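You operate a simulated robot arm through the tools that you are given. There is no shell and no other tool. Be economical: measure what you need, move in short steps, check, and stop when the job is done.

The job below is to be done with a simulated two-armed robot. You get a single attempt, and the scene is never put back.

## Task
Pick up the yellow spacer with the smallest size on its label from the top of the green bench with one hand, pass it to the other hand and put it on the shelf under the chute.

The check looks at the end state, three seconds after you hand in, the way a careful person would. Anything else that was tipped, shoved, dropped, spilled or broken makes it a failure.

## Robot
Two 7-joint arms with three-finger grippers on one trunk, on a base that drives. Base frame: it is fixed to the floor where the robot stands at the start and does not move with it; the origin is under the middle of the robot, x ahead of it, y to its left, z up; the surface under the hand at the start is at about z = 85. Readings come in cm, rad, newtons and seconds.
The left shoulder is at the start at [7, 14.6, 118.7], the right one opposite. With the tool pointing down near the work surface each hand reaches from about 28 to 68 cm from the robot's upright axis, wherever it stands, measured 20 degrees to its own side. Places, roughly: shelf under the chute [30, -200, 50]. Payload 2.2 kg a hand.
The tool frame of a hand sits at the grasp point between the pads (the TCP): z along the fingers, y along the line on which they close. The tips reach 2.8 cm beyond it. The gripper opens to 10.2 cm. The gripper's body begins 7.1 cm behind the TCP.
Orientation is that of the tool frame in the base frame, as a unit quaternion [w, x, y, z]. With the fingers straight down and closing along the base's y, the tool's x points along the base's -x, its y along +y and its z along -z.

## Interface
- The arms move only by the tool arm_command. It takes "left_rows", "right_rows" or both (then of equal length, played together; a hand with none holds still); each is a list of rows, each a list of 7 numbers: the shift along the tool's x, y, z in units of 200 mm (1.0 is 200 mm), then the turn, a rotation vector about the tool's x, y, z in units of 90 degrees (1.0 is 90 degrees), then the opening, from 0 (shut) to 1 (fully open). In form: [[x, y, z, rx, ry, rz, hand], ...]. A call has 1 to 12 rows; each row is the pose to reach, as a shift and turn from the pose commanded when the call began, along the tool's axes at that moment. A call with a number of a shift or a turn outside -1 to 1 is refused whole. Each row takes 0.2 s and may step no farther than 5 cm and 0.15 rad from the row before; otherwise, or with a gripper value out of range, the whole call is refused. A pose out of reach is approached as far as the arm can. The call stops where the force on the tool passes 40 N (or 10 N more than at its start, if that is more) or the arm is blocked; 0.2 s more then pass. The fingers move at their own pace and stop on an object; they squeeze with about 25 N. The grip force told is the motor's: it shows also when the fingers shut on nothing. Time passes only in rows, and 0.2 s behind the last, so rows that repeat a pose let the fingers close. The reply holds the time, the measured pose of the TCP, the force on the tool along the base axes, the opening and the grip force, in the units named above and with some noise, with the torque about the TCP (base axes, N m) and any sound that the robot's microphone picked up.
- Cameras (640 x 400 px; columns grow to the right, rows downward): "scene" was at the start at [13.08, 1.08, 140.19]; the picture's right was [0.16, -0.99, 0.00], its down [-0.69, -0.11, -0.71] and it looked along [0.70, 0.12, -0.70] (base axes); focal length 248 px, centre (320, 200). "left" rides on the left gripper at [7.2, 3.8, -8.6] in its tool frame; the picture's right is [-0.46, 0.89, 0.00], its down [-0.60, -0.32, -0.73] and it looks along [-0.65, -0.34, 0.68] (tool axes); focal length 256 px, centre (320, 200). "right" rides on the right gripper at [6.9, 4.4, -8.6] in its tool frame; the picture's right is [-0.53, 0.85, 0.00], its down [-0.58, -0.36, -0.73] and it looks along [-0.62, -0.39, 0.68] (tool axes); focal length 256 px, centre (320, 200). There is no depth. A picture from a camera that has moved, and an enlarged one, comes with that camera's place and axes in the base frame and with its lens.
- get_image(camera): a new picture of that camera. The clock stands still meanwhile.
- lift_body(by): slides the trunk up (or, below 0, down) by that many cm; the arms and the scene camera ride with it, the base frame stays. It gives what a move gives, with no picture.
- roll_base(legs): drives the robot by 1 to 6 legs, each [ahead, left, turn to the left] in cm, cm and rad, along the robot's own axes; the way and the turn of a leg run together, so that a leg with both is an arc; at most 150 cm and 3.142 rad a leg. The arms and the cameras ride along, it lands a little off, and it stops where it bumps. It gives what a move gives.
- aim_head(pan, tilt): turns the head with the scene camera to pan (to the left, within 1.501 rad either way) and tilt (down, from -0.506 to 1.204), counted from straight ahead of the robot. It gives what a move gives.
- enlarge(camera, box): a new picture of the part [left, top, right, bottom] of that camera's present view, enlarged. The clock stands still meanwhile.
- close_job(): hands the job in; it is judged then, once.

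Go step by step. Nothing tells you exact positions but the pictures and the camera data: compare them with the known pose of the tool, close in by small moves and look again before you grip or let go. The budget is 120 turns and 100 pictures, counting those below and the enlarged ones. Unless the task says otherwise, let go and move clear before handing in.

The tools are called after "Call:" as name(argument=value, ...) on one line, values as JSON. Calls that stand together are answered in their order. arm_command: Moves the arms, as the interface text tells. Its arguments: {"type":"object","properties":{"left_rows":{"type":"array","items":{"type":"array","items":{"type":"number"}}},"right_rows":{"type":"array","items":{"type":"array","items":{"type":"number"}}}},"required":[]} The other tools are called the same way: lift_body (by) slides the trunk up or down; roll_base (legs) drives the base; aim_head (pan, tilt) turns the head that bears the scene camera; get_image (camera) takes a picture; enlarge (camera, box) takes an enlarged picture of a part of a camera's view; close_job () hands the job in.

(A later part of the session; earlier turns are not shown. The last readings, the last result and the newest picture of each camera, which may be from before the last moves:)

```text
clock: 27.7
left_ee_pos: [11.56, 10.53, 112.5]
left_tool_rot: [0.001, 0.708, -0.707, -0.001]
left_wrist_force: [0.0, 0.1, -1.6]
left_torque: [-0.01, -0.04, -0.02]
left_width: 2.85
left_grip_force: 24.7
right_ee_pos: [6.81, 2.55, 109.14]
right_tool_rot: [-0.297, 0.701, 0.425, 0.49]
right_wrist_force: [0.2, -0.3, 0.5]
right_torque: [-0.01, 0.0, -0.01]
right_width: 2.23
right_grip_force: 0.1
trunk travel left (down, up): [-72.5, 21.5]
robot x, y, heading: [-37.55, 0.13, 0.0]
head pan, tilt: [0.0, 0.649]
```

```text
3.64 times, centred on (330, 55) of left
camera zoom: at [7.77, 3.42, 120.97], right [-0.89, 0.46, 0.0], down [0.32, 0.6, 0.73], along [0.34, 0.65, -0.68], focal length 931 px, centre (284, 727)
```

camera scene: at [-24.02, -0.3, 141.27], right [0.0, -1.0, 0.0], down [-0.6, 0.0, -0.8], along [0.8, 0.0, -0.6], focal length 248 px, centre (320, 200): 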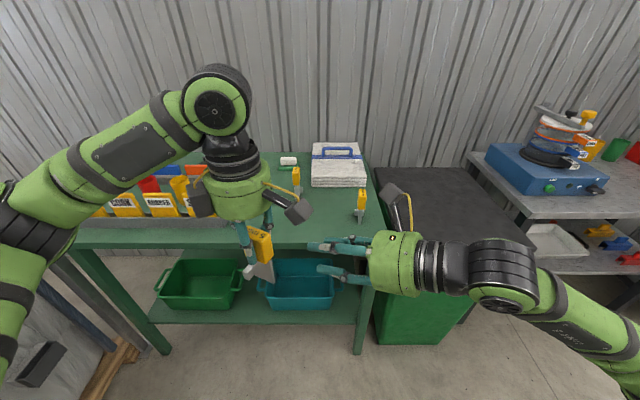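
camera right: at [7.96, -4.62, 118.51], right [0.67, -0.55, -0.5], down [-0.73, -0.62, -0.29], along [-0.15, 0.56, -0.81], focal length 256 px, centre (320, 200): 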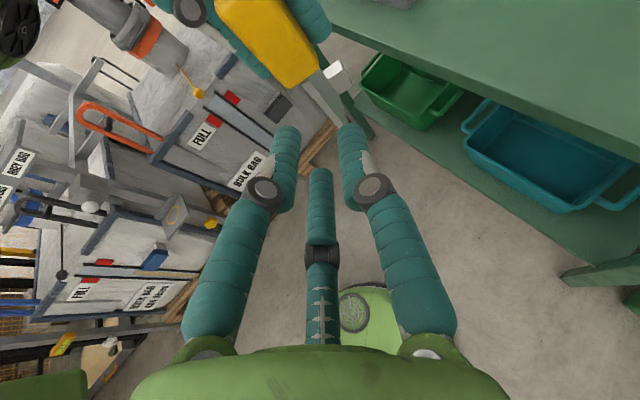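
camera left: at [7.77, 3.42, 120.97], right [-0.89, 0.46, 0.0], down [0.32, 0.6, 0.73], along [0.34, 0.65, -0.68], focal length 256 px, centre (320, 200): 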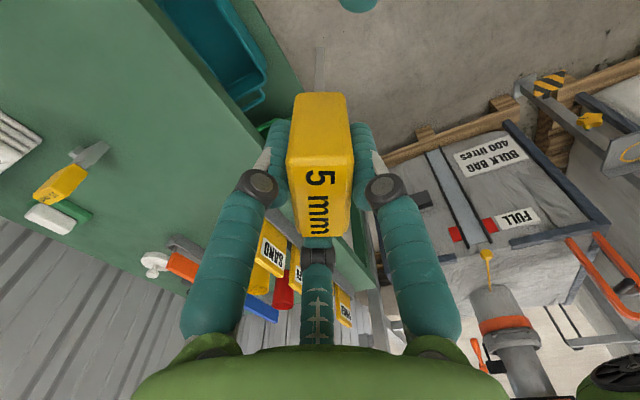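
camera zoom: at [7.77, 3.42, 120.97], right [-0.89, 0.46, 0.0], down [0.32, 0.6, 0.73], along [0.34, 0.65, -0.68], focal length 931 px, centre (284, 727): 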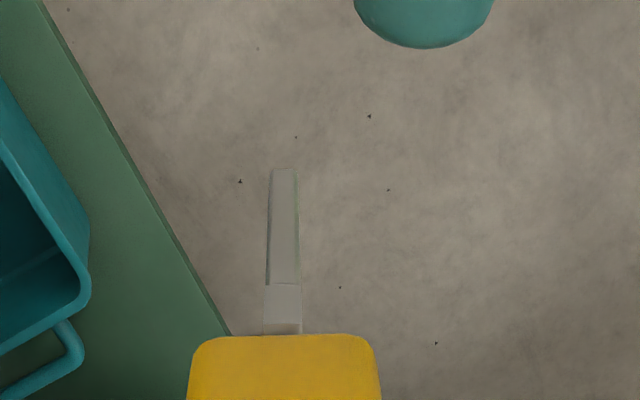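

Alignment confirmed: about 3.5 mm gap on each side. I slide the right hand in along its axis.

Call:
arm_command(right_rows=[[0, 0, 0.1, 0, 0, 0, 0.22], [0, 0, 0.2, 0, 0, 0, 0.22], [0, 0, 0.27, 0, 0, 0, 0.22], [0, 0, 0.34, 0, 0, 0, 0.22], [0, 0, 0.4, 0, 0, 0, 0.22], [0, 0, 0.4, 0, 0, 0, 0.22]])

Call:
get_image(camera="right")

Call:
enlarge(camera="scene", box=[200, 160, 360, 300])

Call:
enlarge(camera="left", box=[250, 0, 410, 110])

```text
clock: 29.1
left_ee_pos: [11.6, 10.37, 112.52]
left_tool_rot: [-0.002, -0.707, 0.707, -0.001]
left_wrist_force: [10.4, -4.5, 3.0]
left_torque: [-0.29, -0.24, 0.26]
left_width: 2.88
left_grip_force: 24.6
right_ee_pos: [10.25, 9.39, 106.49]
right_tool_rot: [-0.3, 0.699, 0.428, 0.489]
right_wrist_force: [-10.5, 4.4, -4.5]
right_torque: [-0.02, -0.33, -0.1]
right_width: 2.38
right_grip_force: 1.1
trunk travel left (down, up): [-72.5, 21.5]
robot x, y, heading: [-37.43, -0.06, 0.001]
head pan, tilt: [0.0, 0.649]
```

```text
60 pictures are left
camera right: at [11.43, 2.28, 115.94], right [0.67, -0.55, -0.5], down [-0.73, -0.62, -0.29], along [-0.15, 0.56, -0.81], focal length 256 px, centre (320, 200)
```

right: 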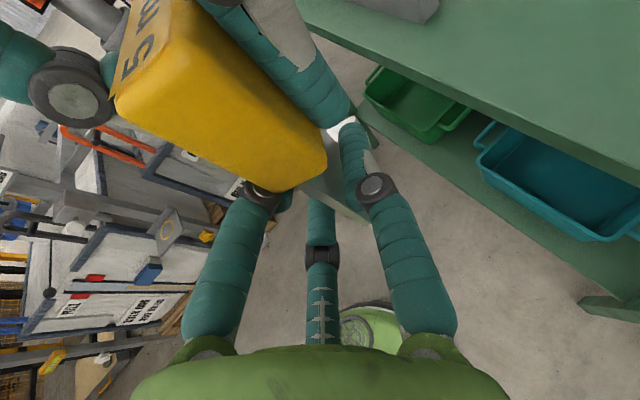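

```text
2.86 times, centred on (280, 230) of scene
camera zoom: at [-23.94, -0.29, 141.26], right [0.0, -1.0, 0.0], down [-0.6, 0.0, -0.8], along [0.8, 0.0, -0.6], focal length 707 px, centre (434, 114)
```

zoom: 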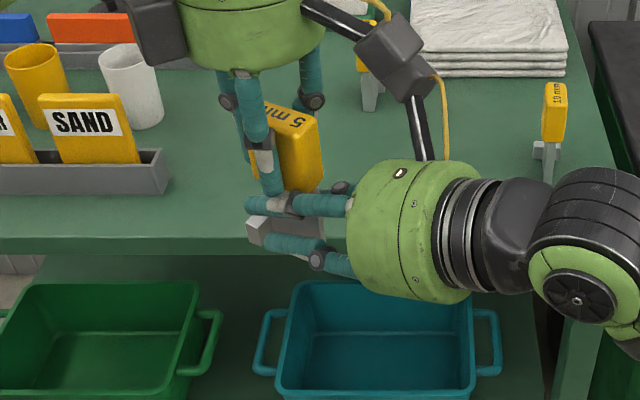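

```text
3.64 times, centred on (330, 55) of left
camera zoom: at [7.75, 3.32, 121.01], right [-0.89, 0.46, 0.0], down [0.32, 0.61, 0.73], along [0.34, 0.65, -0.68], focal length 931 px, centre (284, 727)
```

zoom: 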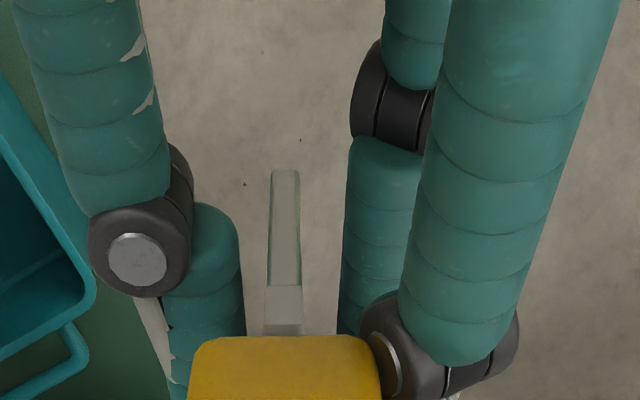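

The right hand's upper knuckle is nudging the yellow head (11 N). I back out 1.2 cm and drop 2 mm to free it, then check.

Call:
arm_command(right_rows=[[0, 0, -0.03, 0, 0, 0, 0.22], [-0.01, 0, -0.06, 0, 0, 0, 0.22], [-0.01, 0, -0.06, 0, 0, 0, 0.22]])

Call:
get_image(camera="right")

Call:
enlarge(camera="left", box=[250, 0, 410, 110])

```text
clock: 29.9
left_ee_pos: [11.51, 10.6, 112.4]
left_tool_rot: [0.001, 0.708, -0.707, -0.002]
left_wrist_force: [1.4, -2.4, 1.4]
left_torque: [-0.12, -0.05, 0.08]
left_width: 2.92
left_grip_force: 25.4
right_ee_pos: [9.92, 8.1, 106.62]
right_tool_rot: [-0.296, 0.701, 0.425, 0.49]
right_wrist_force: [-1.5, 2.5, -2.2]
right_torque: [-0.06, -0.03, 0.01]
right_width: 2.24
right_grip_force: 0.0
trunk travel left (down, up): [-72.5, 21.5]
robot x, y, heading: [-37.44, 0.28, 0.006]
head pan, tilt: [0.0, 0.649]
```

```text
57 pictures are left
camera right: at [11.0, 1.01, 116.03], right [0.66, -0.55, -0.5], down [-0.73, -0.62, -0.29], along [-0.15, 0.56, -0.82], focal length 256 px, centre (320, 200)
```

right: 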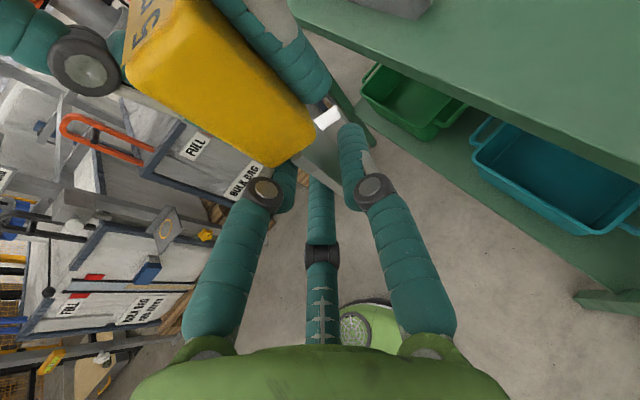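

```text
3.64 times, centred on (330, 55) of left
camera zoom: at [7.74, 3.49, 120.94], right [-0.89, 0.46, 0.0], down [0.32, 0.6, 0.73], along [0.34, 0.65, -0.68], focal length 931 px, centre (284, 727)
```

zoom: 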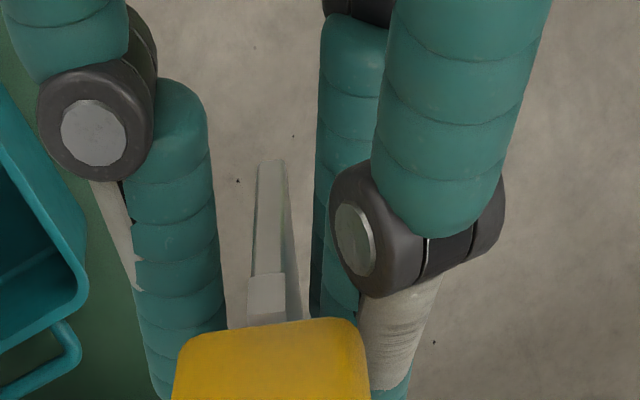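

Still a light touch at the upper finger; I lower the right hand 6 mm across its axis and recheck.

Call:
arm_command(right_rows=[[-0.015, 0, 0, 0, 0, 0, 0.22], [-0.03, 0, 0, 0, 0, 0, 0.22], [-0.03, 0, 0, 0, 0, 0, 0.22]])

Call:
enlarge(camera="right", box=[220, 60, 420, 240])

Call:
enlarge(camera="left", box=[250, 0, 410, 110])

Call:
enlarge(camera="scene", box=[230, 180, 330, 270])

```text
clock: 30.7
left_ee_pos: [11.54, 10.59, 112.38]
left_tool_rot: [0.0, 0.708, -0.706, -0.001]
left_wrist_force: [-0.2, -0.2, -1.4]
left_torque: [-0.02, -0.02, -0.01]
left_width: 2.91
left_grip_force: 25.3
right_ee_pos: [9.63, 7.88, 106.05]
right_tool_rot: [-0.297, 0.7, 0.426, 0.49]
right_wrist_force: [-0.2, 0.7, 0.1]
right_torque: [0.01, 0.0, -0.05]
right_width: 2.26
right_grip_force: 0.1
trunk travel left (down, up): [-72.5, 21.5]
robot x, y, heading: [-37.31, -0.02, -0.001]
head pan, tilt: [0.0, 0.649]
```

```text
2.22 times, centred on (320, 150) of right
camera zoom: at [10.79, 0.74, 115.45], right [0.67, -0.55, -0.5], down [-0.73, -0.62, -0.29], along [-0.15, 0.56, -0.81], focal length 569 px, centre (320, 311)
```

zoom: 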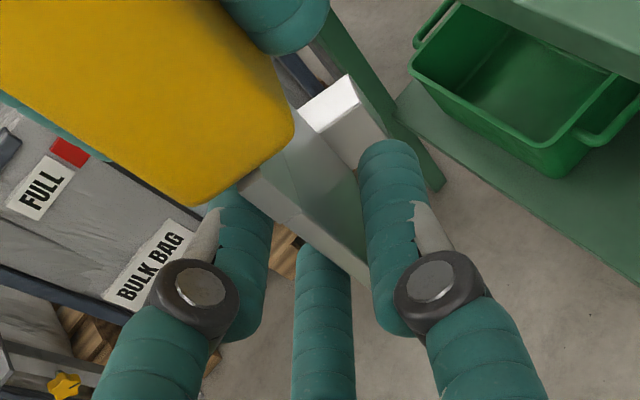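

```text
3.64 times, centred on (330, 55) of left
camera zoom: at [7.76, 3.46, 120.96], right [-0.89, 0.46, 0.0], down [0.32, 0.6, 0.73], along [0.34, 0.65, -0.68], focal length 931 px, centre (284, 727)
```

zoom: 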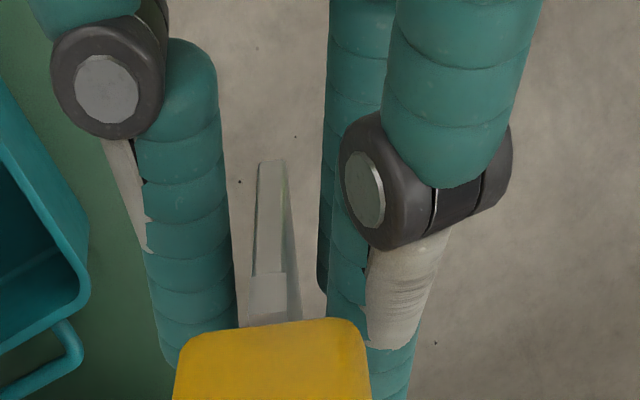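

```text
4.44 times, centred on (280, 225) of scene
camera zoom: at [-23.92, -0.24, 141.26], right [0.0, -1.0, 0.0], down [-0.6, 0.0, -0.8], along [0.8, 0.0, -0.6], focal length 1100 px, centre (498, 89)
```

zoom: 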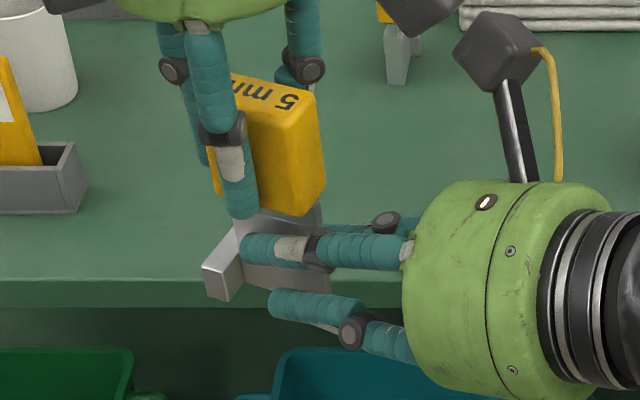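

Contact is gone and the blade lies between the fingers. I raise 2 mm while closing the right hand on the blade.

Call:
arm_command(right_rows=[[0.005, 0, 0, 0, 0, 0, 0.18], [0.01, 0, 0, 0, 0, 0, 0.15], [0.01, 0, 0, 0, 0, 0, 0.12], [0.01, 0, 0, 0, 0, 0, 0.09], [0.01, 0, 0, 0, 0, 0, 0.05], [0.01, 0, 0, 0, 0, 0, 0.0], [0.01, 0, 0, 0, 0, 0, 0.0]])

Call:
enlarge(camera="right", box=[220, 60, 420, 240])

Call:
enlarge(camera="left", box=[250, 0, 410, 110])

Call:
enlarge(camera="scene", box=[230, 180, 330, 270])

```text
clock: 32.3
left_ee_pos: [11.64, 10.48, 112.39]
left_tool_rot: [0.0, 0.708, -0.706, 0.0]
left_wrist_force: [-2.6, -0.3, -0.3]
left_torque: [0.06, 0.08, -0.1]
left_width: 2.88
left_grip_force: 24.9
right_ee_pos: [9.78, 7.89, 106.16]
right_tool_rot: [-0.298, 0.7, 0.426, 0.49]
right_wrist_force: [3.0, -1.3, 0.7]
right_torque: [-0.08, 0.08, 0.05]
right_width: 1.03
right_grip_force: 25.2
trunk travel left (down, up): [-72.5, 21.5]
robot x, y, heading: [-37.42, -0.29, 0.004]
head pan, tilt: [0.0, 0.649]
```

```text
2.22 times, centred on (320, 150) of right
camera zoom: at [10.86, 0.85, 115.64], right [0.67, -0.55, -0.5], down [-0.73, -0.62, -0.29], along [-0.15, 0.56, -0.81], focal length 569 px, centre (320, 311)
```

zoom: 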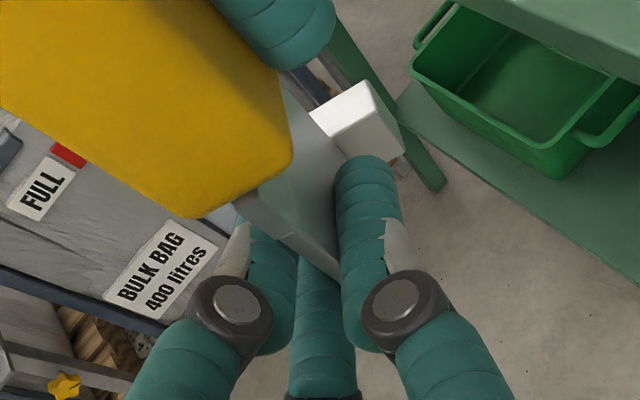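

```text
3.64 times, centred on (330, 55) of left
camera zoom: at [7.75, 3.44, 120.97], right [-0.89, 0.46, 0.0], down [0.32, 0.6, 0.73], along [0.34, 0.65, -0.68], focal length 931 px, centre (284, 727)
```

zoom: 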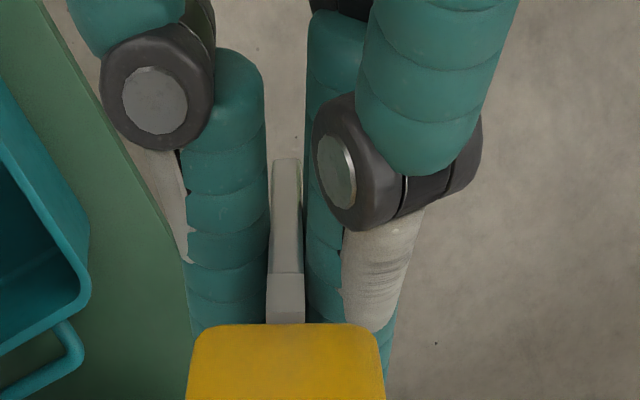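

```text
4.44 times, centred on (280, 225) of scene
camera zoom: at [-23.92, -0.24, 141.26], right [0.0, -1.0, 0.0], down [-0.6, 0.0, -0.8], along [0.8, 0.0, -0.6], focal length 1100 px, centre (498, 89)
```

zoom: 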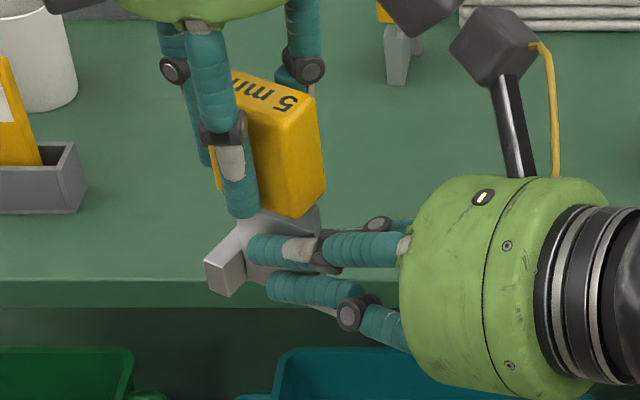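

Solid grip by the right hand: 1.03 cm width, 25 N, three-finger contact on the blade. I now open the left hand and lift it straight off.

Call:
arm_command(left_rows=[[0, 0, 0, 0, 0, 0, 0.36], [0, 0, 0, 0, 0, 0, 0.45], [0, 0, 0, 0, 0, 0, 0.45], [0, 0, -0.08, 0, 0, 0, 0.45], [0, 0, -0.2, 0, 0, 0, 0.5], [0, 0, -0.4, 0, 0, 0, 0.5], [0, 0, -0.6, 0, 0, 0, 0.5]])

Call:
get_image(camera="scene")

Call:
get_image(camera="right")

```text
clock: 33.9
left_ee_pos: [11.41, 10.42, 124.49]
left_tool_rot: [0.001, 0.708, -0.707, -0.001]
left_wrist_force: [-0.3, -0.1, 0.1]
left_torque: [0.02, -0.01, 0.01]
left_width: 5.13
left_grip_force: 0.1
right_ee_pos: [9.67, 7.83, 106.18]
right_tool_rot: [-0.298, 0.7, 0.426, 0.49]
right_wrist_force: [-0.8, -0.1, -0.4]
right_torque: [-0.04, 0.04, 0.0]
right_width: 1.02
right_grip_force: 25.4
trunk travel left (down, up): [-72.5, 21.5]
robot x, y, heading: [-37.71, -0.09, 0.004]
head pan, tilt: [0.0, 0.649]
```

```text
49 pictures are left
camera scene: at [-24.08, -0.34, 141.27], right [0.0, -1.0, 0.0], down [-0.6, 0.0, -0.8], along [0.8, 0.0, -0.6], focal length 248 px, centre (320, 200)
```

scene: 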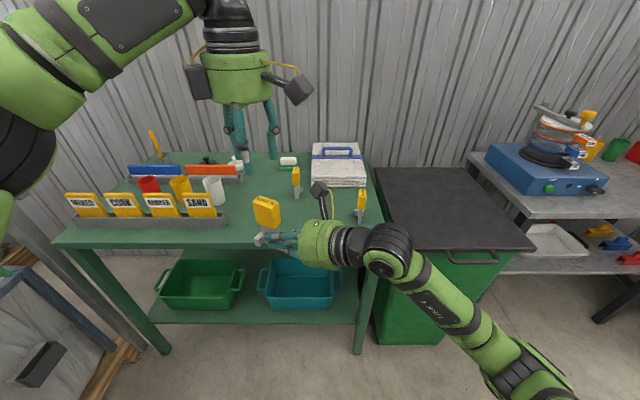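

```text
48 pictures are left
camera right: at [10.72, 0.78, 115.7], right [0.67, -0.55, -0.5], down [-0.73, -0.62, -0.29], along [-0.15, 0.56, -0.81], focal length 256 px, centre (320, 200)
```

right: 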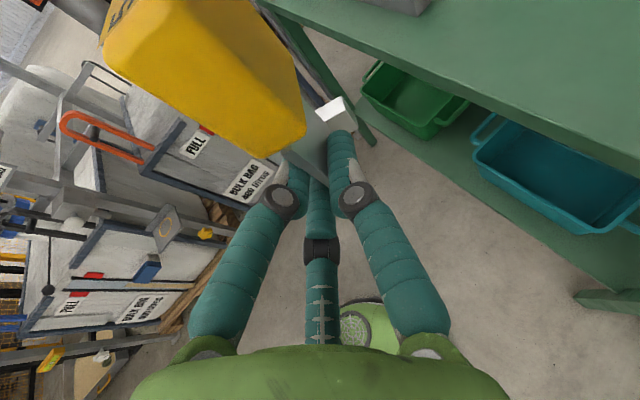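

Handover succeeded; the right hand alone holds the spacer. I move the left hand aside, strafe right, and look toward the rack.

Call:
arm_command(left_rows=[[-0.1, 0.1, 0, 0, 0, 0, 0.5], [-0.3, 0.2, 0, 0, 0, 0, 0.5], [-0.5, 0.3, 0, 0, 0, 0, 0.5], [-0.7, 0.3, 0, 0, 0, 0, 0.5]])

Call:
roll_base(legs=[[0, -110, 0]])

Call:
aim_head(pan=-0.8, tilt=0.6)

Call:
get_image(camera="scene")

```text
clock: 34.9
left_ee_pos: [5.31, 24.8, 124.42]
left_tool_rot: [0.001, 0.707, -0.707, 0.0]
left_wrist_force: [-1.0, -0.8, -0.4]
left_torque: [-0.03, 0.0, 0.01]
left_width: 5.12
left_grip_force: 0.1
right_ee_pos: [9.71, 8.09, 106.19]
right_tool_rot: [-0.297, 0.7, 0.426, 0.49]
right_wrist_force: [1.0, 0.1, -0.5]
right_torque: [-0.04, 0.02, 0.0]
right_width: 0.99
right_grip_force: 24.8
trunk travel left (down, up): [-72.5, 21.5]
robot x, y, heading: [-37.36, 0.11, 0.001]
head pan, tilt: [0.0, 0.649]
```

```text
clock: 40.6
left_ee_pos: [5.61, -85.22, 124.57]
left_tool_rot: [0.002, 0.71, -0.704, 0.0]
left_wrist_force: [0.3, 0.6, 0.7]
left_torque: [0.0, -0.01, 0.02]
left_width: 5.13
left_grip_force: 0.2
right_ee_pos: [10.17, -101.79, 106.15]
right_tool_rot: [-0.299, 0.699, 0.428, 0.489]
right_wrist_force: [-0.3, 0.5, 0.5]
right_torque: [-0.03, 0.02, -0.02]
right_width: 1.03
right_grip_force: 25.0
trunk travel left (down, up): [-72.5, 21.5]
robot x, y, heading: [-37.36, -110.23, 0.009]
head pan, tilt: [0.0, 0.649]
```

```text
clock: 41.7
left_ee_pos: [5.71, -85.17, 124.58]
left_tool_rot: [0.0, 0.71, -0.704, 0.0]
left_wrist_force: [0.5, -0.2, -1.2]
left_torque: [0.01, 0.01, -0.03]
left_width: 5.09
left_grip_force: 0.2
right_ee_pos: [10.14, -101.85, 106.2]
right_tool_rot: [-0.3, 0.698, 0.429, 0.488]
right_wrist_force: [-0.2, -1.4, -0.5]
right_torque: [-0.01, -0.01, 0.03]
right_width: 1.02
right_grip_force: 25.2
trunk travel left (down, up): [-72.5, 21.5]
robot x, y, heading: [-37.31, -109.98, 0.011]
head pan, tilt: [-0.799, 0.6]
```

```text
47 pictures are left
camera scene: at [-25.89, -116.58, 141.69], right [-0.71, -0.7, 0.0], down [-0.4, 0.4, -0.82], along [0.58, -0.59, -0.57], focal length 248 px, centre (320, 200)
```

scene: 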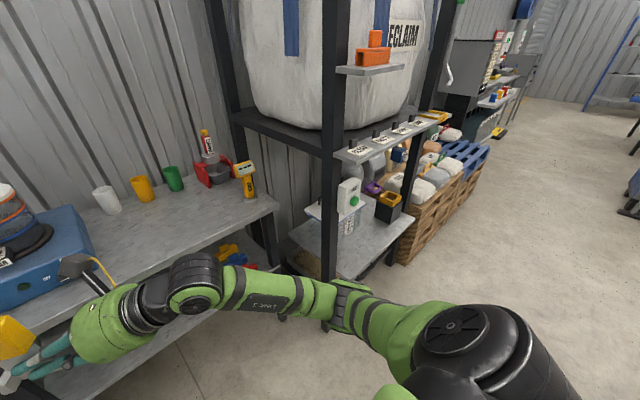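

The rack shelf opens toward the aisle. I strafe on to stand in front of it and look closely.

Call:
roll_base(legs=[[0, -75, 0]])

Call:
aim_head(pan=-0.2, tilt=0.85)

Call:
get_image(camera="scene")

```text
clock: 45.8
left_ee_pos: [5.72, -160.05, 124.77]
left_tool_rot: [0.0, 0.711, -0.703, 0.001]
left_wrist_force: [1.1, -0.7, 0.2]
left_torque: [0.03, 0.0, -0.01]
left_width: 5.1
left_grip_force: 0.0
right_ee_pos: [10.14, -176.75, 106.4]
right_tool_rot: [-0.3, 0.697, 0.431, 0.489]
right_wrist_force: [-27.4, -5.0, -3.0]
right_torque: [0.06, -0.77, 0.8]
right_width: 1.26
right_grip_force: 24.4
trunk travel left (down, up): [-72.5, 21.5]
robot x, y, heading: [-36.53, -184.93, 0.008]
head pan, tilt: [-0.799, 0.6]
```

```text
clock: 46.8
left_ee_pos: [5.69, -159.85, 124.71]
left_tool_rot: [-0.001, 0.711, -0.703, 0.001]
left_wrist_force: [0.5, 0.1, -0.2]
left_torque: [0.02, 0.0, -0.01]
left_width: 5.08
left_grip_force: 0.0
right_ee_pos: [10.03, -176.41, 106.37]
right_tool_rot: [-0.301, 0.696, 0.432, 0.488]
right_wrist_force: [-21.6, -0.1, -0.3]
right_torque: [-0.03, -0.68, 0.81]
right_width: 1.12
right_grip_force: 25.3
trunk travel left (down, up): [-72.5, 21.5]
robot x, y, heading: [-36.67, -185.07, 0.013]
head pan, tilt: [-0.201, 0.85]
```

```text
46 pictures are left
camera scene: at [-24.41, -186.7, 139.66], right [-0.19, -0.98, 0.0], down [-0.73, 0.14, -0.66], along [0.65, -0.12, -0.75], focal length 248 px, centre (320, 200)
```

scene: 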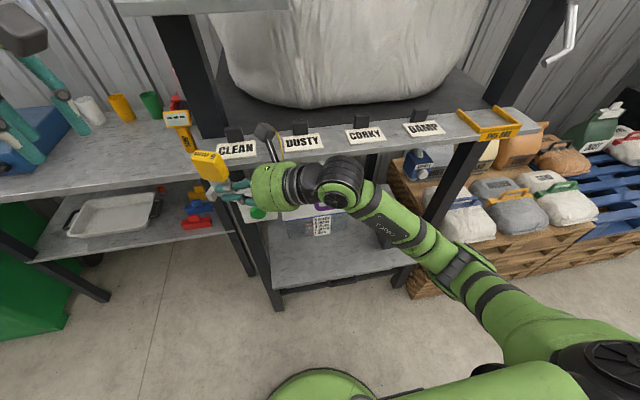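

The right hand is touching the rack's front lip (−22 N along x). I back straight off and check the piece.

Call:
roll_base(legs=[[-18, 0, 0]])

Call:
get_image(camera="scene")

Call:
get_image(camera="right")

```text
clock: 48.3
left_ee_pos: [-11.01, -160.32, 124.32]
left_tool_rot: [0.002, 0.711, -0.704, -0.002]
left_wrist_force: [-0.1, 0.1, 0.3]
left_torque: [-0.01, 0.01, 0.0]
left_width: 5.1
left_grip_force: 0.1
right_ee_pos: [-6.63, -176.83, 106.1]
right_tool_rot: [-0.301, 0.699, 0.429, 0.487]
right_wrist_force: [0.9, -0.1, -2.4]
right_torque: [-0.04, 0.02, 0.0]
right_width: 1.04
right_grip_force: 24.9
trunk travel left (down, up): [-72.5, 21.5]
robot x, y, heading: [-54.16, -185.55, 0.008]
head pan, tilt: [-0.201, 0.85]
```

```text
45 pictures are left
camera scene: at [-41.19, -186.89, 139.57], right [-0.19, -0.98, 0.0], down [-0.74, 0.14, -0.66], along [0.65, -0.13, -0.75], focal length 248 px, centre (320, 200)
```

scene: 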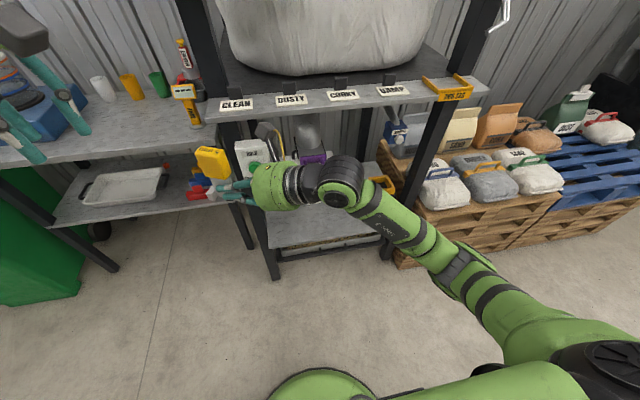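

```text
44 pictures are left
camera right: at [-5.55, -183.93, 115.49], right [0.67, -0.55, -0.5], down [-0.73, -0.63, -0.29], along [-0.16, 0.56, -0.81], focal length 256 px, centre (320, 200)
```

right: 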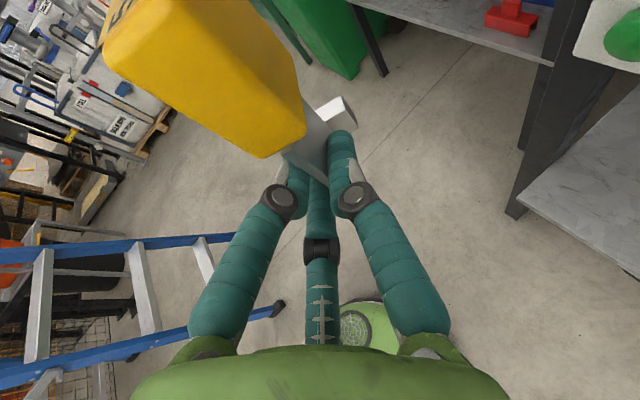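

Freed; the piece is unmoved in the grip and the rack looks undisturbed. I raise nothing yet, and move the right hand aside to see the shelf.

Call:
enlarge(camera="scene", box=[180, 60, 480, 290])

```text
1.74 times, centred on (330, 175) of scene
camera zoom: at [-41.19, -186.89, 139.57], right [-0.19, -0.98, 0.0], down [-0.74, 0.14, -0.66], along [0.65, -0.13, -0.75], focal length 430 px, centre (303, 244)
```

zoom: 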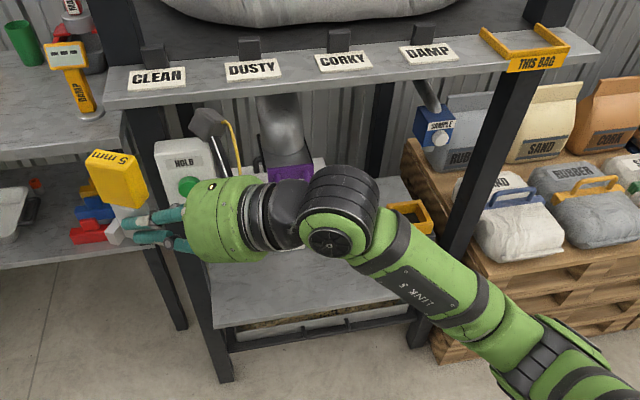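

The shelf's front half looks free, with the chute (purple gate) behind. I lower the trunk by 40 cm and look level.

Call:
lift_body(by=-40)

Call:
aim_head(pan=-0.15, tilt=0.55)

Call:
get_image(camera="scene")

```text
clock: 52.1
left_ee_pos: [-11.36, -160.23, 84.46]
left_tool_rot: [0.001, 0.71, -0.704, -0.001]
left_wrist_force: [-0.6, -0.7, -0.2]
left_torque: [0.02, -0.03, -0.01]
left_width: 5.1
left_grip_force: 0.0
right_ee_pos: [-7.05, -176.8, 66.05]
right_tool_rot: [-0.301, 0.698, 0.43, 0.487]
right_wrist_force: [-0.3, -0.1, -1.5]
right_torque: [-0.03, 0.01, 0.02]
right_width: 1.03
right_grip_force: 25.1
trunk travel left (down, up): [-32.5, 61.5]
robot x, y, heading: [-54.13, -185.03, 0.006]
head pan, tilt: [-0.201, 0.85]
```

```text
clock: 52.9
left_ee_pos: [-11.28, -160.26, 84.41]
left_tool_rot: [0.001, 0.71, -0.704, -0.001]
left_wrist_force: [0.0, -0.6, 0.1]
left_torque: [0.03, 0.02, 0.0]
left_width: 5.08
left_grip_force: 0.1
right_ee_pos: [-6.94, -176.91, 66.04]
right_tool_rot: [-0.299, 0.699, 0.429, 0.487]
right_wrist_force: [-0.5, -0.5, -1.8]
right_torque: [-0.03, 0.03, 0.03]
right_width: 1.02
right_grip_force: 25.2
trunk travel left (down, up): [-32.5, 61.5]
robot x, y, heading: [-54.02, -185.21, 0.01]
head pan, tilt: [-0.15, 0.55]
```

```text
42 pictures are left
camera scene: at [-40.22, -186.68, 102.13], right [-0.14, -0.99, 0.0], down [-0.52, 0.07, -0.85], along [0.84, -0.12, -0.52], focal length 248 px, centre (320, 200)
```

scene: 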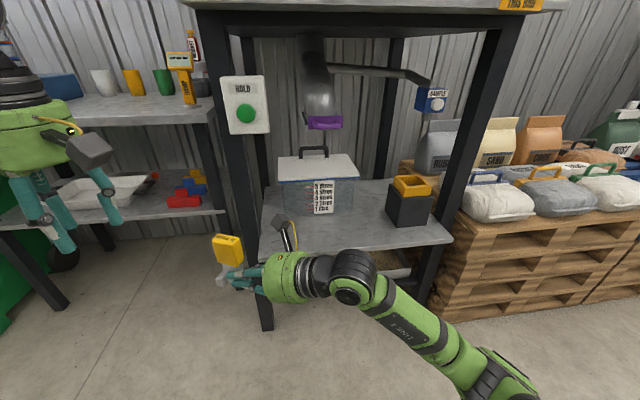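

The shelf's free front strip is x≈14–33, y≈-178 to -218, in front of the graduated box under the chute. I turn the right hand to point forward, still clear of the shelf.

Call:
arm_command(right_rows=[[-0.042, 0.12, -0.116, -0.081, 0, 0.0295, 0], [-0.084, 0.24, -0.231, -0.162, 0, 0.059, 0], [-0.126, 0.36, -0.347, -0.243, 0, 0.0885, 0], [-0.168, 0.48, -0.4625, -0.324, 0, 0.118, 0], [-0.209, 0.6, -0.578, -0.405, 0, 0.1475, 0], [-0.251, 0.72, -0.694, -0.486, 0, 0.177, 0], [-0.293, 0.84, -0.809, -0.567, 0, 0.2065, 0], [-0.335, 0.96, -0.925, -0.648, 0, 0.236, 0], [-0.335, 0.96, -0.925, -0.648, 0, 0.236, 0]])

Call:
get_image(camera="scene")

Call:
get_image(camera="right")

```text
clock: 54.9
left_ee_pos: [-11.35, -160.39, 84.42]
left_tool_rot: [0.001, 0.71, -0.704, -0.001]
left_wrist_force: [0.8, -1.0, 0.8]
left_torque: [0.01, 0.01, 0.02]
left_width: 5.12
left_grip_force: 0.0
right_ee_pos: [0.51, -209.4, 66.55]
right_tool_rot: [-0.018, 0.82, 0.026, 0.572]
right_wrist_force: [0.4, -0.1, -0.6]
right_torque: [0.01, 0.01, 0.02]
right_width: 1.02
right_grip_force: 25.2
right hand out of reach, approached as far as the arm can: row 6, 7, 8, 9
trunk travel left (down, up): [-32.5, 61.5]
robot x, y, heading: [-53.96, -185.0, 0.006]
head pan, tilt: [-0.15, 0.55]
```

```text
41 pictures are left
camera scene: at [-40.23, -186.77, 102.13], right [-0.14, -0.99, 0.0], down [-0.52, 0.07, -0.85], along [0.84, -0.12, -0.52], focal length 248 px, centre (320, 200)
```

scene: 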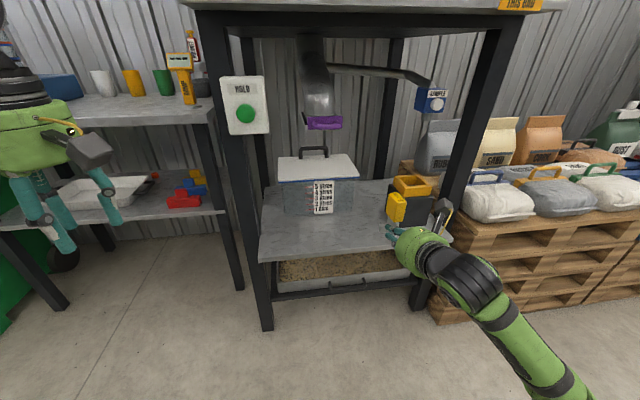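

```text
40 pictures are left
camera right: at [-5.07, -214.12, 75.95], right [-0.13, -0.86, -0.5], down [-0.91, 0.31, -0.29], along [0.4, 0.42, -0.81], focal length 256 px, centre (320, 200)
```

right: 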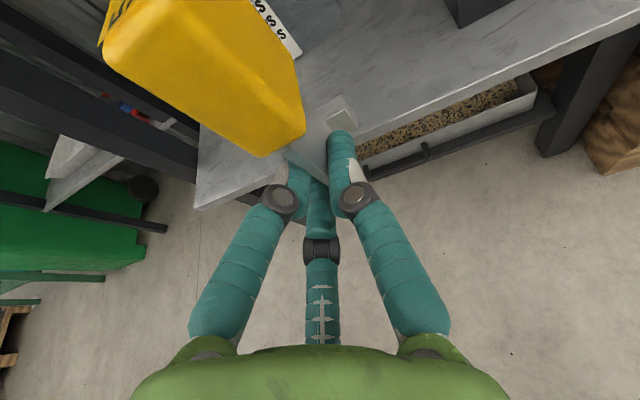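

The hand now points forward, with the piece upright. I shift the base 9 cm left and 15 cm ahead so the piece hovers over the front of the shelf, then measure.

Call:
roll_base(legs=[[0, 9, 0], [15, 0, 0]])

Call:
get_image(camera="scene")

Call:
get_image(camera="right")

```text
clock: 57.0
left_ee_pos: [3.5, -150.94, 84.4]
left_tool_rot: [0.002, 0.713, -0.702, -0.002]
left_wrist_force: [0.2, -1.0, 0.1]
left_torque: [-0.01, 0.01, 0.0]
left_width: 5.09
left_grip_force: 0.0
right_ee_pos: [15.57, -199.74, 66.44]
right_tool_rot: [-0.02, 0.82, 0.029, 0.572]
right_wrist_force: [0.8, -0.2, -2.3]
right_torque: [0.03, 0.05, 0.02]
right_width: 1.02
right_grip_force: 25.3
trunk travel left (down, up): [-32.5, 61.5]
robot x, y, heading: [-39.01, -176.26, 0.015]
head pan, tilt: [-0.15, 0.55]
```

```text
39 pictures are left
camera scene: at [-25.23, -177.43, 102.13], right [-0.14, -0.99, 0.0], down [-0.52, 0.07, -0.85], along [0.84, -0.12, -0.52], focal length 248 px, centre (320, 200)
```

scene: 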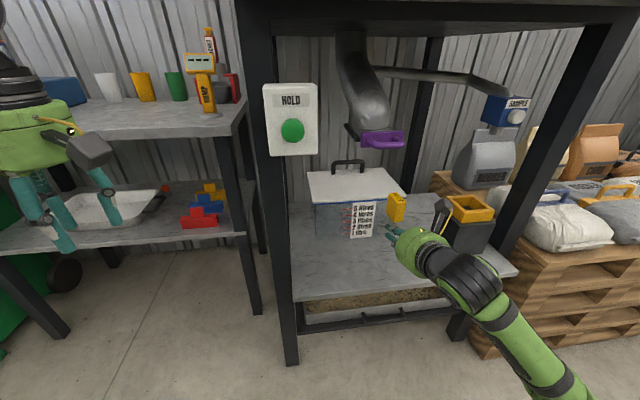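

```text
38 pictures are left
camera right: at [10.06, -204.57, 75.94], right [-0.12, -0.86, -0.5], down [-0.91, 0.3, -0.29], along [0.4, 0.42, -0.82], focal length 256 px, centre (320, 200)
```

right: 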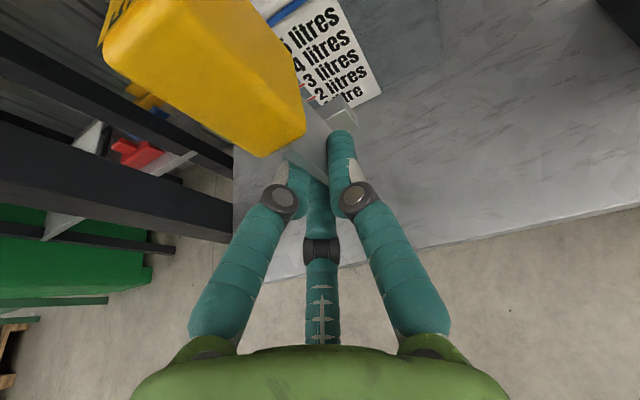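

Shelf surface is at z≈48–50. I move 5 cm in and 12 cm down to hover about 2 cm above it, then look.

Call:
arm_command(right_rows=[[-0.119, 0.0045, 0.11, 0, 0, 0, 0], [-0.239, 0.009, 0.221, 0, 0, 0, 0], [-0.358, 0.013, 0.331, 0, 0, 0, 0], [-0.4775, 0.0175, 0.442, 0, 0, 0, 0], [-0.4775, 0.0175, 0.442, 0, 0, 0, 0]])

Call:
enlarge(camera="scene", box=[280, 160, 520, 320])

Call:
get_image(camera="right")

```text
clock: 58.2
left_ee_pos: [3.42, -150.79, 84.34]
left_tool_rot: [0.001, 0.712, -0.702, 0.0]
left_wrist_force: [0.2, -1.5, -0.3]
left_torque: [0.01, 0.02, 0.0]
left_width: 5.11
left_grip_force: 0.2
right_ee_pos: [15.81, -200.42, 65.13]
right_tool_rot: [-0.021, 0.82, 0.03, 0.572]
right_wrist_force: [-0.2, 0.2, -2.0]
right_torque: [-0.03, 0.04, 0.01]
right_width: 1.02
right_grip_force: 24.6
right hand out of reach, approached as far as the arm can: row 1, 2, 3, 4, 5
trunk travel left (down, up): [-32.5, 61.5]
robot x, y, heading: [-39.33, -176.27, 0.014]
head pan, tilt: [-0.15, 0.55]
```

```text
2.50 times, centred on (400, 240) of scene
camera zoom: at [-25.28, -177.43, 102.14], right [-0.14, -0.99, 0.0], down [-0.52, 0.07, -0.85], along [0.84, -0.12, -0.52], focal length 619 px, centre (120, 100)
```

zoom: 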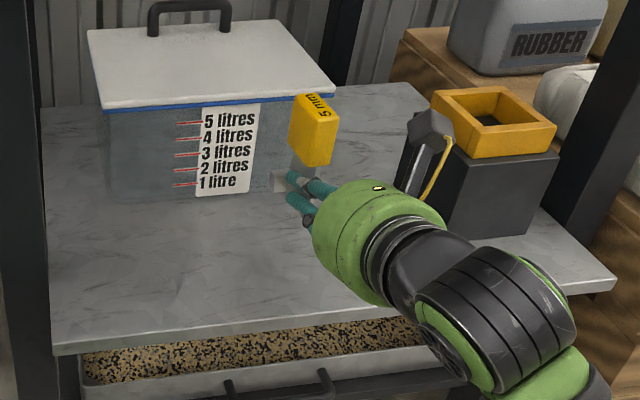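

```text
36 pictures are left
camera right: at [10.25, -205.23, 74.55], right [-0.12, -0.86, -0.5], down [-0.91, 0.3, -0.29], along [0.4, 0.42, -0.82], focal length 256 px, centre (320, 200)
```

right: 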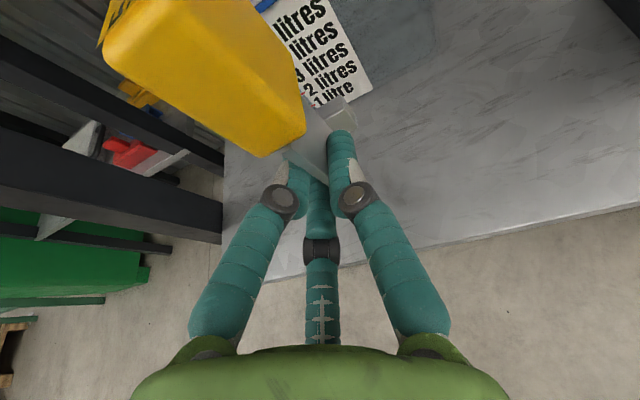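

That arm pose is near a joint limit, so I use the base and trunk instead: 4 cm ahead, 10 cm down.

Call:
roll_base(legs=[[4, 0, 0]])

Call:
lift_body(by=-10)

Call:
aim_head(pan=-0.35, tilt=0.55)

Call:
enlarge(camera="scene", box=[240, 120, 460, 300])

Call:
get_image(camera="right")

```text
clock: 59.1
left_ee_pos: [7.74, -150.92, 84.42]
left_tool_rot: [0.001, 0.712, -0.702, -0.002]
left_wrist_force: [-0.2, -0.2, 0.3]
left_torque: [-0.03, 0.02, 0.0]
left_width: 5.12
left_grip_force: 0.0
right_ee_pos: [19.84, -200.48, 65.14]
right_tool_rot: [-0.022, 0.82, 0.031, 0.572]
right_wrist_force: [-0.3, 0.2, -2.1]
right_torque: [0.0, 0.07, 0.02]
right_width: 0.99
right_grip_force: 25.2
trunk travel left (down, up): [-32.5, 61.5]
robot x, y, heading: [-35.09, -175.88, 0.018]
head pan, tilt: [-0.15, 0.55]
```

```text
clock: 60.4
left_ee_pos: [7.6, -150.82, 74.48]
left_tool_rot: [0.0, 0.712, -0.702, -0.001]
left_wrist_force: [-0.1, -0.1, 0.2]
left_torque: [0.03, 0.03, -0.02]
left_width: 5.1
left_grip_force: 0.0
right_ee_pos: [19.76, -200.45, 54.97]
right_tool_rot: [-0.021, 0.819, 0.03, 0.572]
right_wrist_force: [-0.8, -0.3, -0.2]
right_torque: [0.03, 0.04, -0.02]
right_width: 1.0
right_grip_force: 24.8
trunk travel left (down, up): [-22.5, 71.5]
robot x, y, heading: [-34.98, -176.02, 0.013]
head pan, tilt: [-0.15, 0.55]
```

```text
clock: 61.1
left_ee_pos: [7.56, -150.77, 74.43]
left_tool_rot: [0.001, 0.712, -0.702, -0.001]
left_wrist_force: [-0.1, -0.4, 0.4]
left_torque: [0.02, -0.01, 0.02]
left_width: 5.12
left_grip_force: 0.0
right_ee_pos: [19.82, -200.39, 55.15]
right_tool_rot: [-0.021, 0.82, 0.03, 0.572]
right_wrist_force: [0.2, 0.7, -1.1]
right_torque: [-0.01, 0.02, -0.04]
right_width: 1.02
right_grip_force: 25.4
trunk travel left (down, up): [-22.5, 71.5]
robot x, y, heading: [-35.28, -176.04, 0.017]
head pan, tilt: [-0.351, 0.55]
```

```text
2.22 times, centred on (350, 210) of scene
camera zoom: at [-21.63, -179.12, 92.14], right [-0.33, -0.94, 0.0], down [-0.49, 0.17, -0.85], along [0.8, -0.28, -0.52], focal length 550 px, centre (253, 178)
```

zoom: 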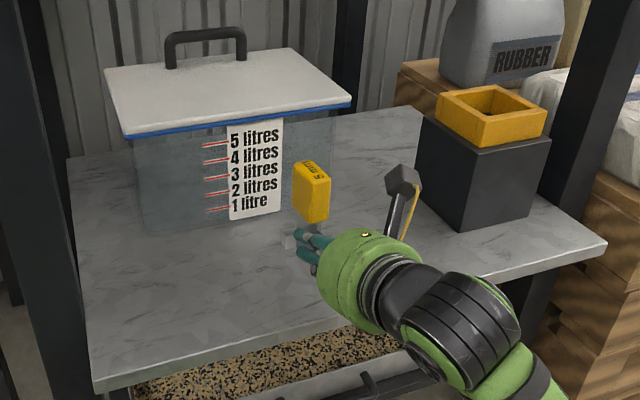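

```text
34 pictures are left
camera right: at [14.32, -205.18, 64.56], right [-0.12, -0.86, -0.5], down [-0.91, 0.3, -0.29], along [0.4, 0.42, -0.82], focal length 256 px, centre (320, 200)
```

right: 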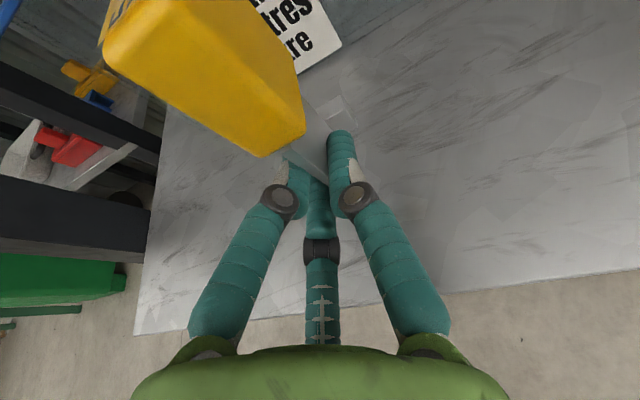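

Front edge comes out at x≈13.4 and shelf z≈50, so the foot is about 2.5 cm above. I lower in small trunk steps, watching force.

Call:
lift_body(by=-1.5)

Call:
enlarge(camera="scene", box=[320, 170, 400, 230])

Call:
enlarge(camera="right", box=[220, 60, 420, 240])

```text
clock: 61.7
left_ee_pos: [7.59, -150.73, 73.06]
left_tool_rot: [0.001, 0.712, -0.702, -0.001]
left_wrist_force: [1.1, 0.3, 0.0]
left_torque: [-0.02, -0.03, -0.01]
left_width: 5.11
left_grip_force: 0.1
right_ee_pos: [19.75, -200.39, 53.53]
right_tool_rot: [-0.022, 0.819, 0.03, 0.572]
right_wrist_force: [0.8, 0.8, -0.4]
right_torque: [-0.02, 0.04, -0.01]
right_width: 1.0
right_grip_force: 24.7
trunk travel left (down, up): [-21.0, 73.0]
robot x, y, heading: [-34.88, -175.88, 0.016]
head pan, tilt: [-0.351, 0.55]
```

```text
6.67 times, centred on (360, 200) of scene
camera zoom: at [-21.65, -179.13, 90.63], right [-0.33, -0.94, 0.0], down [-0.49, 0.17, -0.85], along [0.8, -0.28, -0.52], focal length 1650 px, centre (53, 200)
```

zoom: 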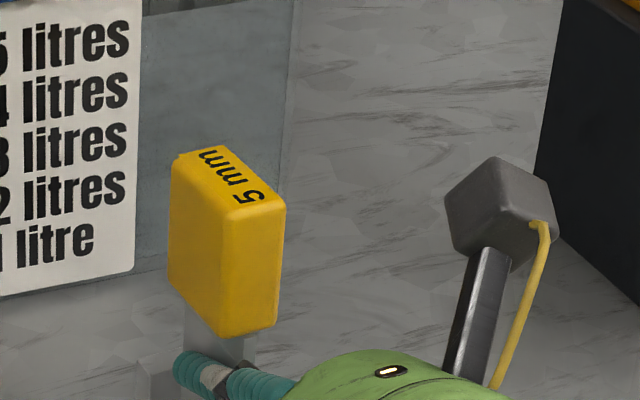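

```text
2.22 times, centred on (320, 150) of right
camera zoom: at [14.31, -205.18, 63.07], right [-0.12, -0.86, -0.5], down [-0.91, 0.3, -0.29], along [0.4, 0.42, -0.81], focal length 569 px, centre (320, 311)
```

zoom: 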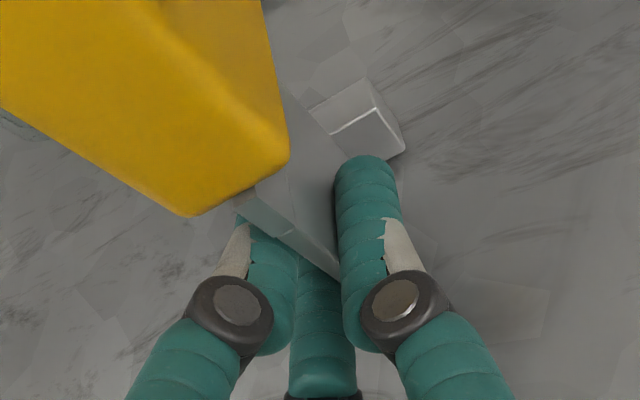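

No contact yet; another 5 mm and a look at the force.

Call:
lift_body(by=-0.5)

```text
clock: 62.3
left_ee_pos: [7.56, -150.7, 72.45]
left_tool_rot: [0.001, 0.712, -0.702, 0.0]
left_wrist_force: [-1.3, 0.6, -0.2]
left_torque: [0.0, -0.02, 0.03]
left_width: 5.11
left_grip_force: 0.1
right_ee_pos: [19.9, -200.42, 53.22]
right_tool_rot: [-0.021, 0.818, 0.03, 0.574]
right_wrist_force: [0.8, 0.2, 3.1]
right_torque: [0.01, -0.17, -0.01]
right_width: 1.0
right_grip_force: 24.7
trunk travel left (down, up): [-20.5, 73.5]
robot x, y, heading: [-35.06, -175.59, 0.015]
head pan, tilt: [-0.351, 0.55]
```

First contact (about +4 N, 4 cm ahead of the TCP, i.e. the foot). I press 3 mm more and view it.

Call:
lift_body(by=-0.3)

Call:
enlarge(camera="scene", box=[310, 160, 410, 240])

Call:
enlarge(camera="right", box=[220, 60, 420, 240])

```text
clock: 62.8
left_ee_pos: [7.47, -150.7, 72.25]
left_tool_rot: [0.001, 0.711, -0.703, 0.001]
left_wrist_force: [0.2, -0.8, -0.3]
left_torque: [0.0, -0.01, 0.01]
left_width: 5.1
left_grip_force: 0.1
right_ee_pos: [19.84, -200.47, 53.23]
right_tool_rot: [-0.021, 0.816, 0.031, 0.576]
right_wrist_force: [3.0, -0.6, 13.5]
right_torque: [-0.05, -0.08, 0.02]
right_width: 1.02
right_grip_force: 25.1
trunk travel left (down, up): [-20.2, 73.8]
robot x, y, heading: [-35.18, -176.1, 0.014]
head pan, tilt: [-0.351, 0.55]
```

```text
5.00 times, centred on (360, 200) of scene
camera zoom: at [-21.76, -179.06, 89.88], right [-0.33, -0.94, 0.0], down [-0.49, 0.17, -0.85], along [0.81, -0.28, -0.52], focal length 1238 px, centre (120, 200)
```

zoom: 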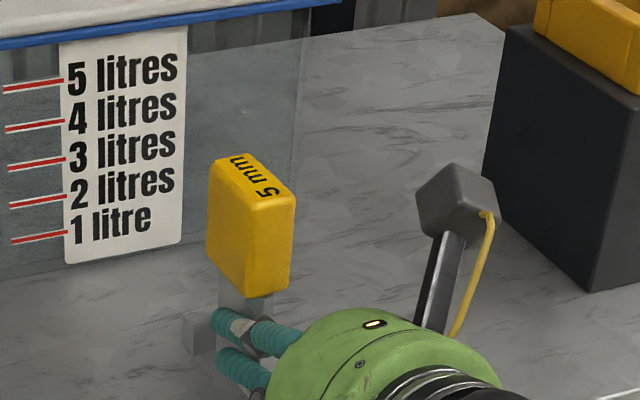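

```text
2.22 times, centred on (320, 150) of right
camera zoom: at [14.2, -205.16, 62.64], right [-0.12, -0.86, -0.5], down [-0.91, 0.3, -0.3], along [0.41, 0.42, -0.81], focal length 569 px, centre (320, 311)
```

zoom: 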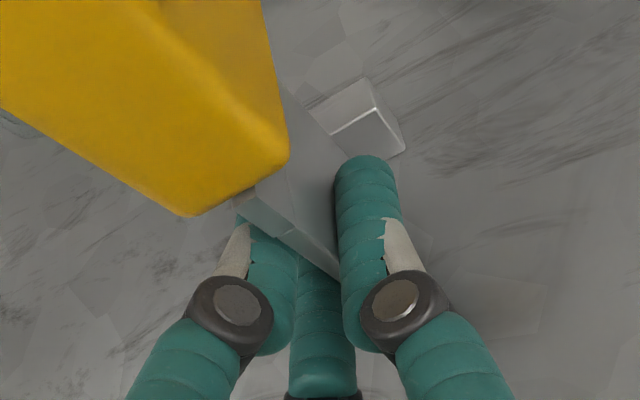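

The piece sits flat on the shelf (14 N upward, no tilt). I relieve the press slightly and open the right hand a little.

Call:
lift_body(by=0.2)

Call:
arm_command(right_rows=[[0, 0, 0, 0, 0, 0, 0.12], [0, 0, 0, 0, 0, 0, 0.15], [0, 0, 0, 0, 0, 0, 0.15]])

Call:
enlarge(camera="right", box=[220, 60, 420, 240])

Call:
enlarge(camera="scene", box=[310, 160, 410, 240])

```text
clock: 63.3
left_ee_pos: [7.37, -150.82, 72.47]
left_tool_rot: [0.001, 0.712, -0.703, 0.0]
left_wrist_force: [-0.2, -0.9, -0.2]
left_torque: [0.01, 0.0, -0.02]
left_width: 5.12
left_grip_force: 0.2
right_ee_pos: [19.8, -200.37, 53.19]
right_tool_rot: [-0.02, 0.818, 0.03, 0.574]
right_wrist_force: [5.2, -1.6, 13.3]
right_torque: [0.03, -0.74, -0.06]
right_width: 1.01
right_grip_force: 25.3
trunk travel left (down, up): [-20.4, 73.6]
robot x, y, heading: [-35.2, -175.93, 0.014]
head pan, tilt: [-0.351, 0.55]
```

```text
clock: 64.1
left_ee_pos: [7.61, -150.94, 72.37]
left_tool_rot: [0.0, 0.713, -0.701, -0.001]
left_wrist_force: [0.5, -0.3, -0.2]
left_torque: [-0.01, 0.05, -0.02]
left_width: 5.09
left_grip_force: 0.0
right_ee_pos: [19.82, -200.32, 52.9]
right_tool_rot: [-0.022, 0.82, 0.03, 0.572]
right_wrist_force: [-0.4, 0.1, -0.6]
right_torque: [0.02, 0.03, -0.02]
right_width: 1.5
right_grip_force: 0.0
trunk travel left (down, up): [-20.4, 73.6]
robot x, y, heading: [-35.09, -175.8, 0.014]
head pan, tilt: [-0.351, 0.55]
```

```text
2.22 times, centred on (320, 150) of right
camera zoom: at [14.32, -205.17, 62.42], right [-0.12, -0.86, -0.5], down [-0.91, 0.3, -0.29], along [0.4, 0.42, -0.82], focal length 569 px, centre (320, 311)
```

zoom: 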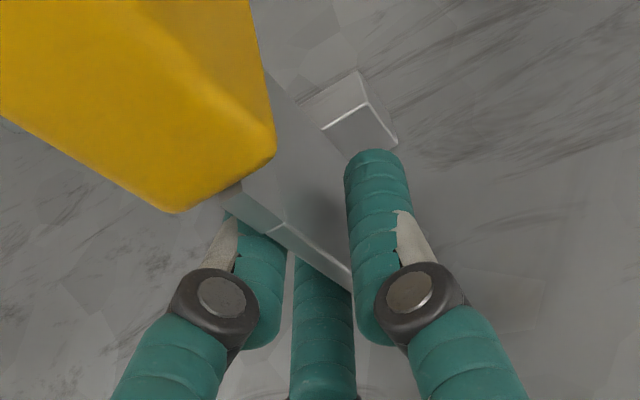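

```text
5.00 times, centred on (360, 200) of scene
camera zoom: at [-21.65, -179.12, 90.04], right [-0.33, -0.94, 0.0], down [-0.49, 0.17, -0.85], along [0.8, -0.28, -0.52], focal length 1238 px, centre (120, 200)
```

zoom: 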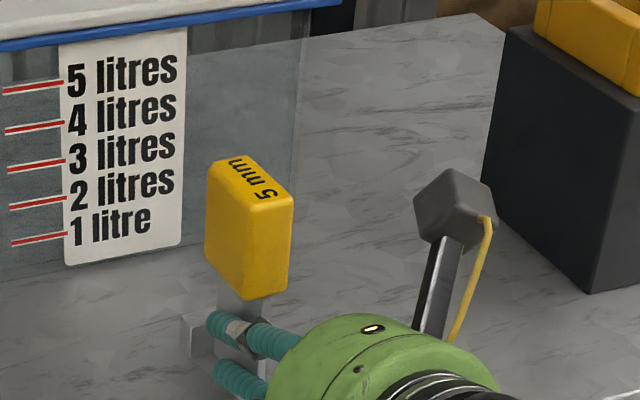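

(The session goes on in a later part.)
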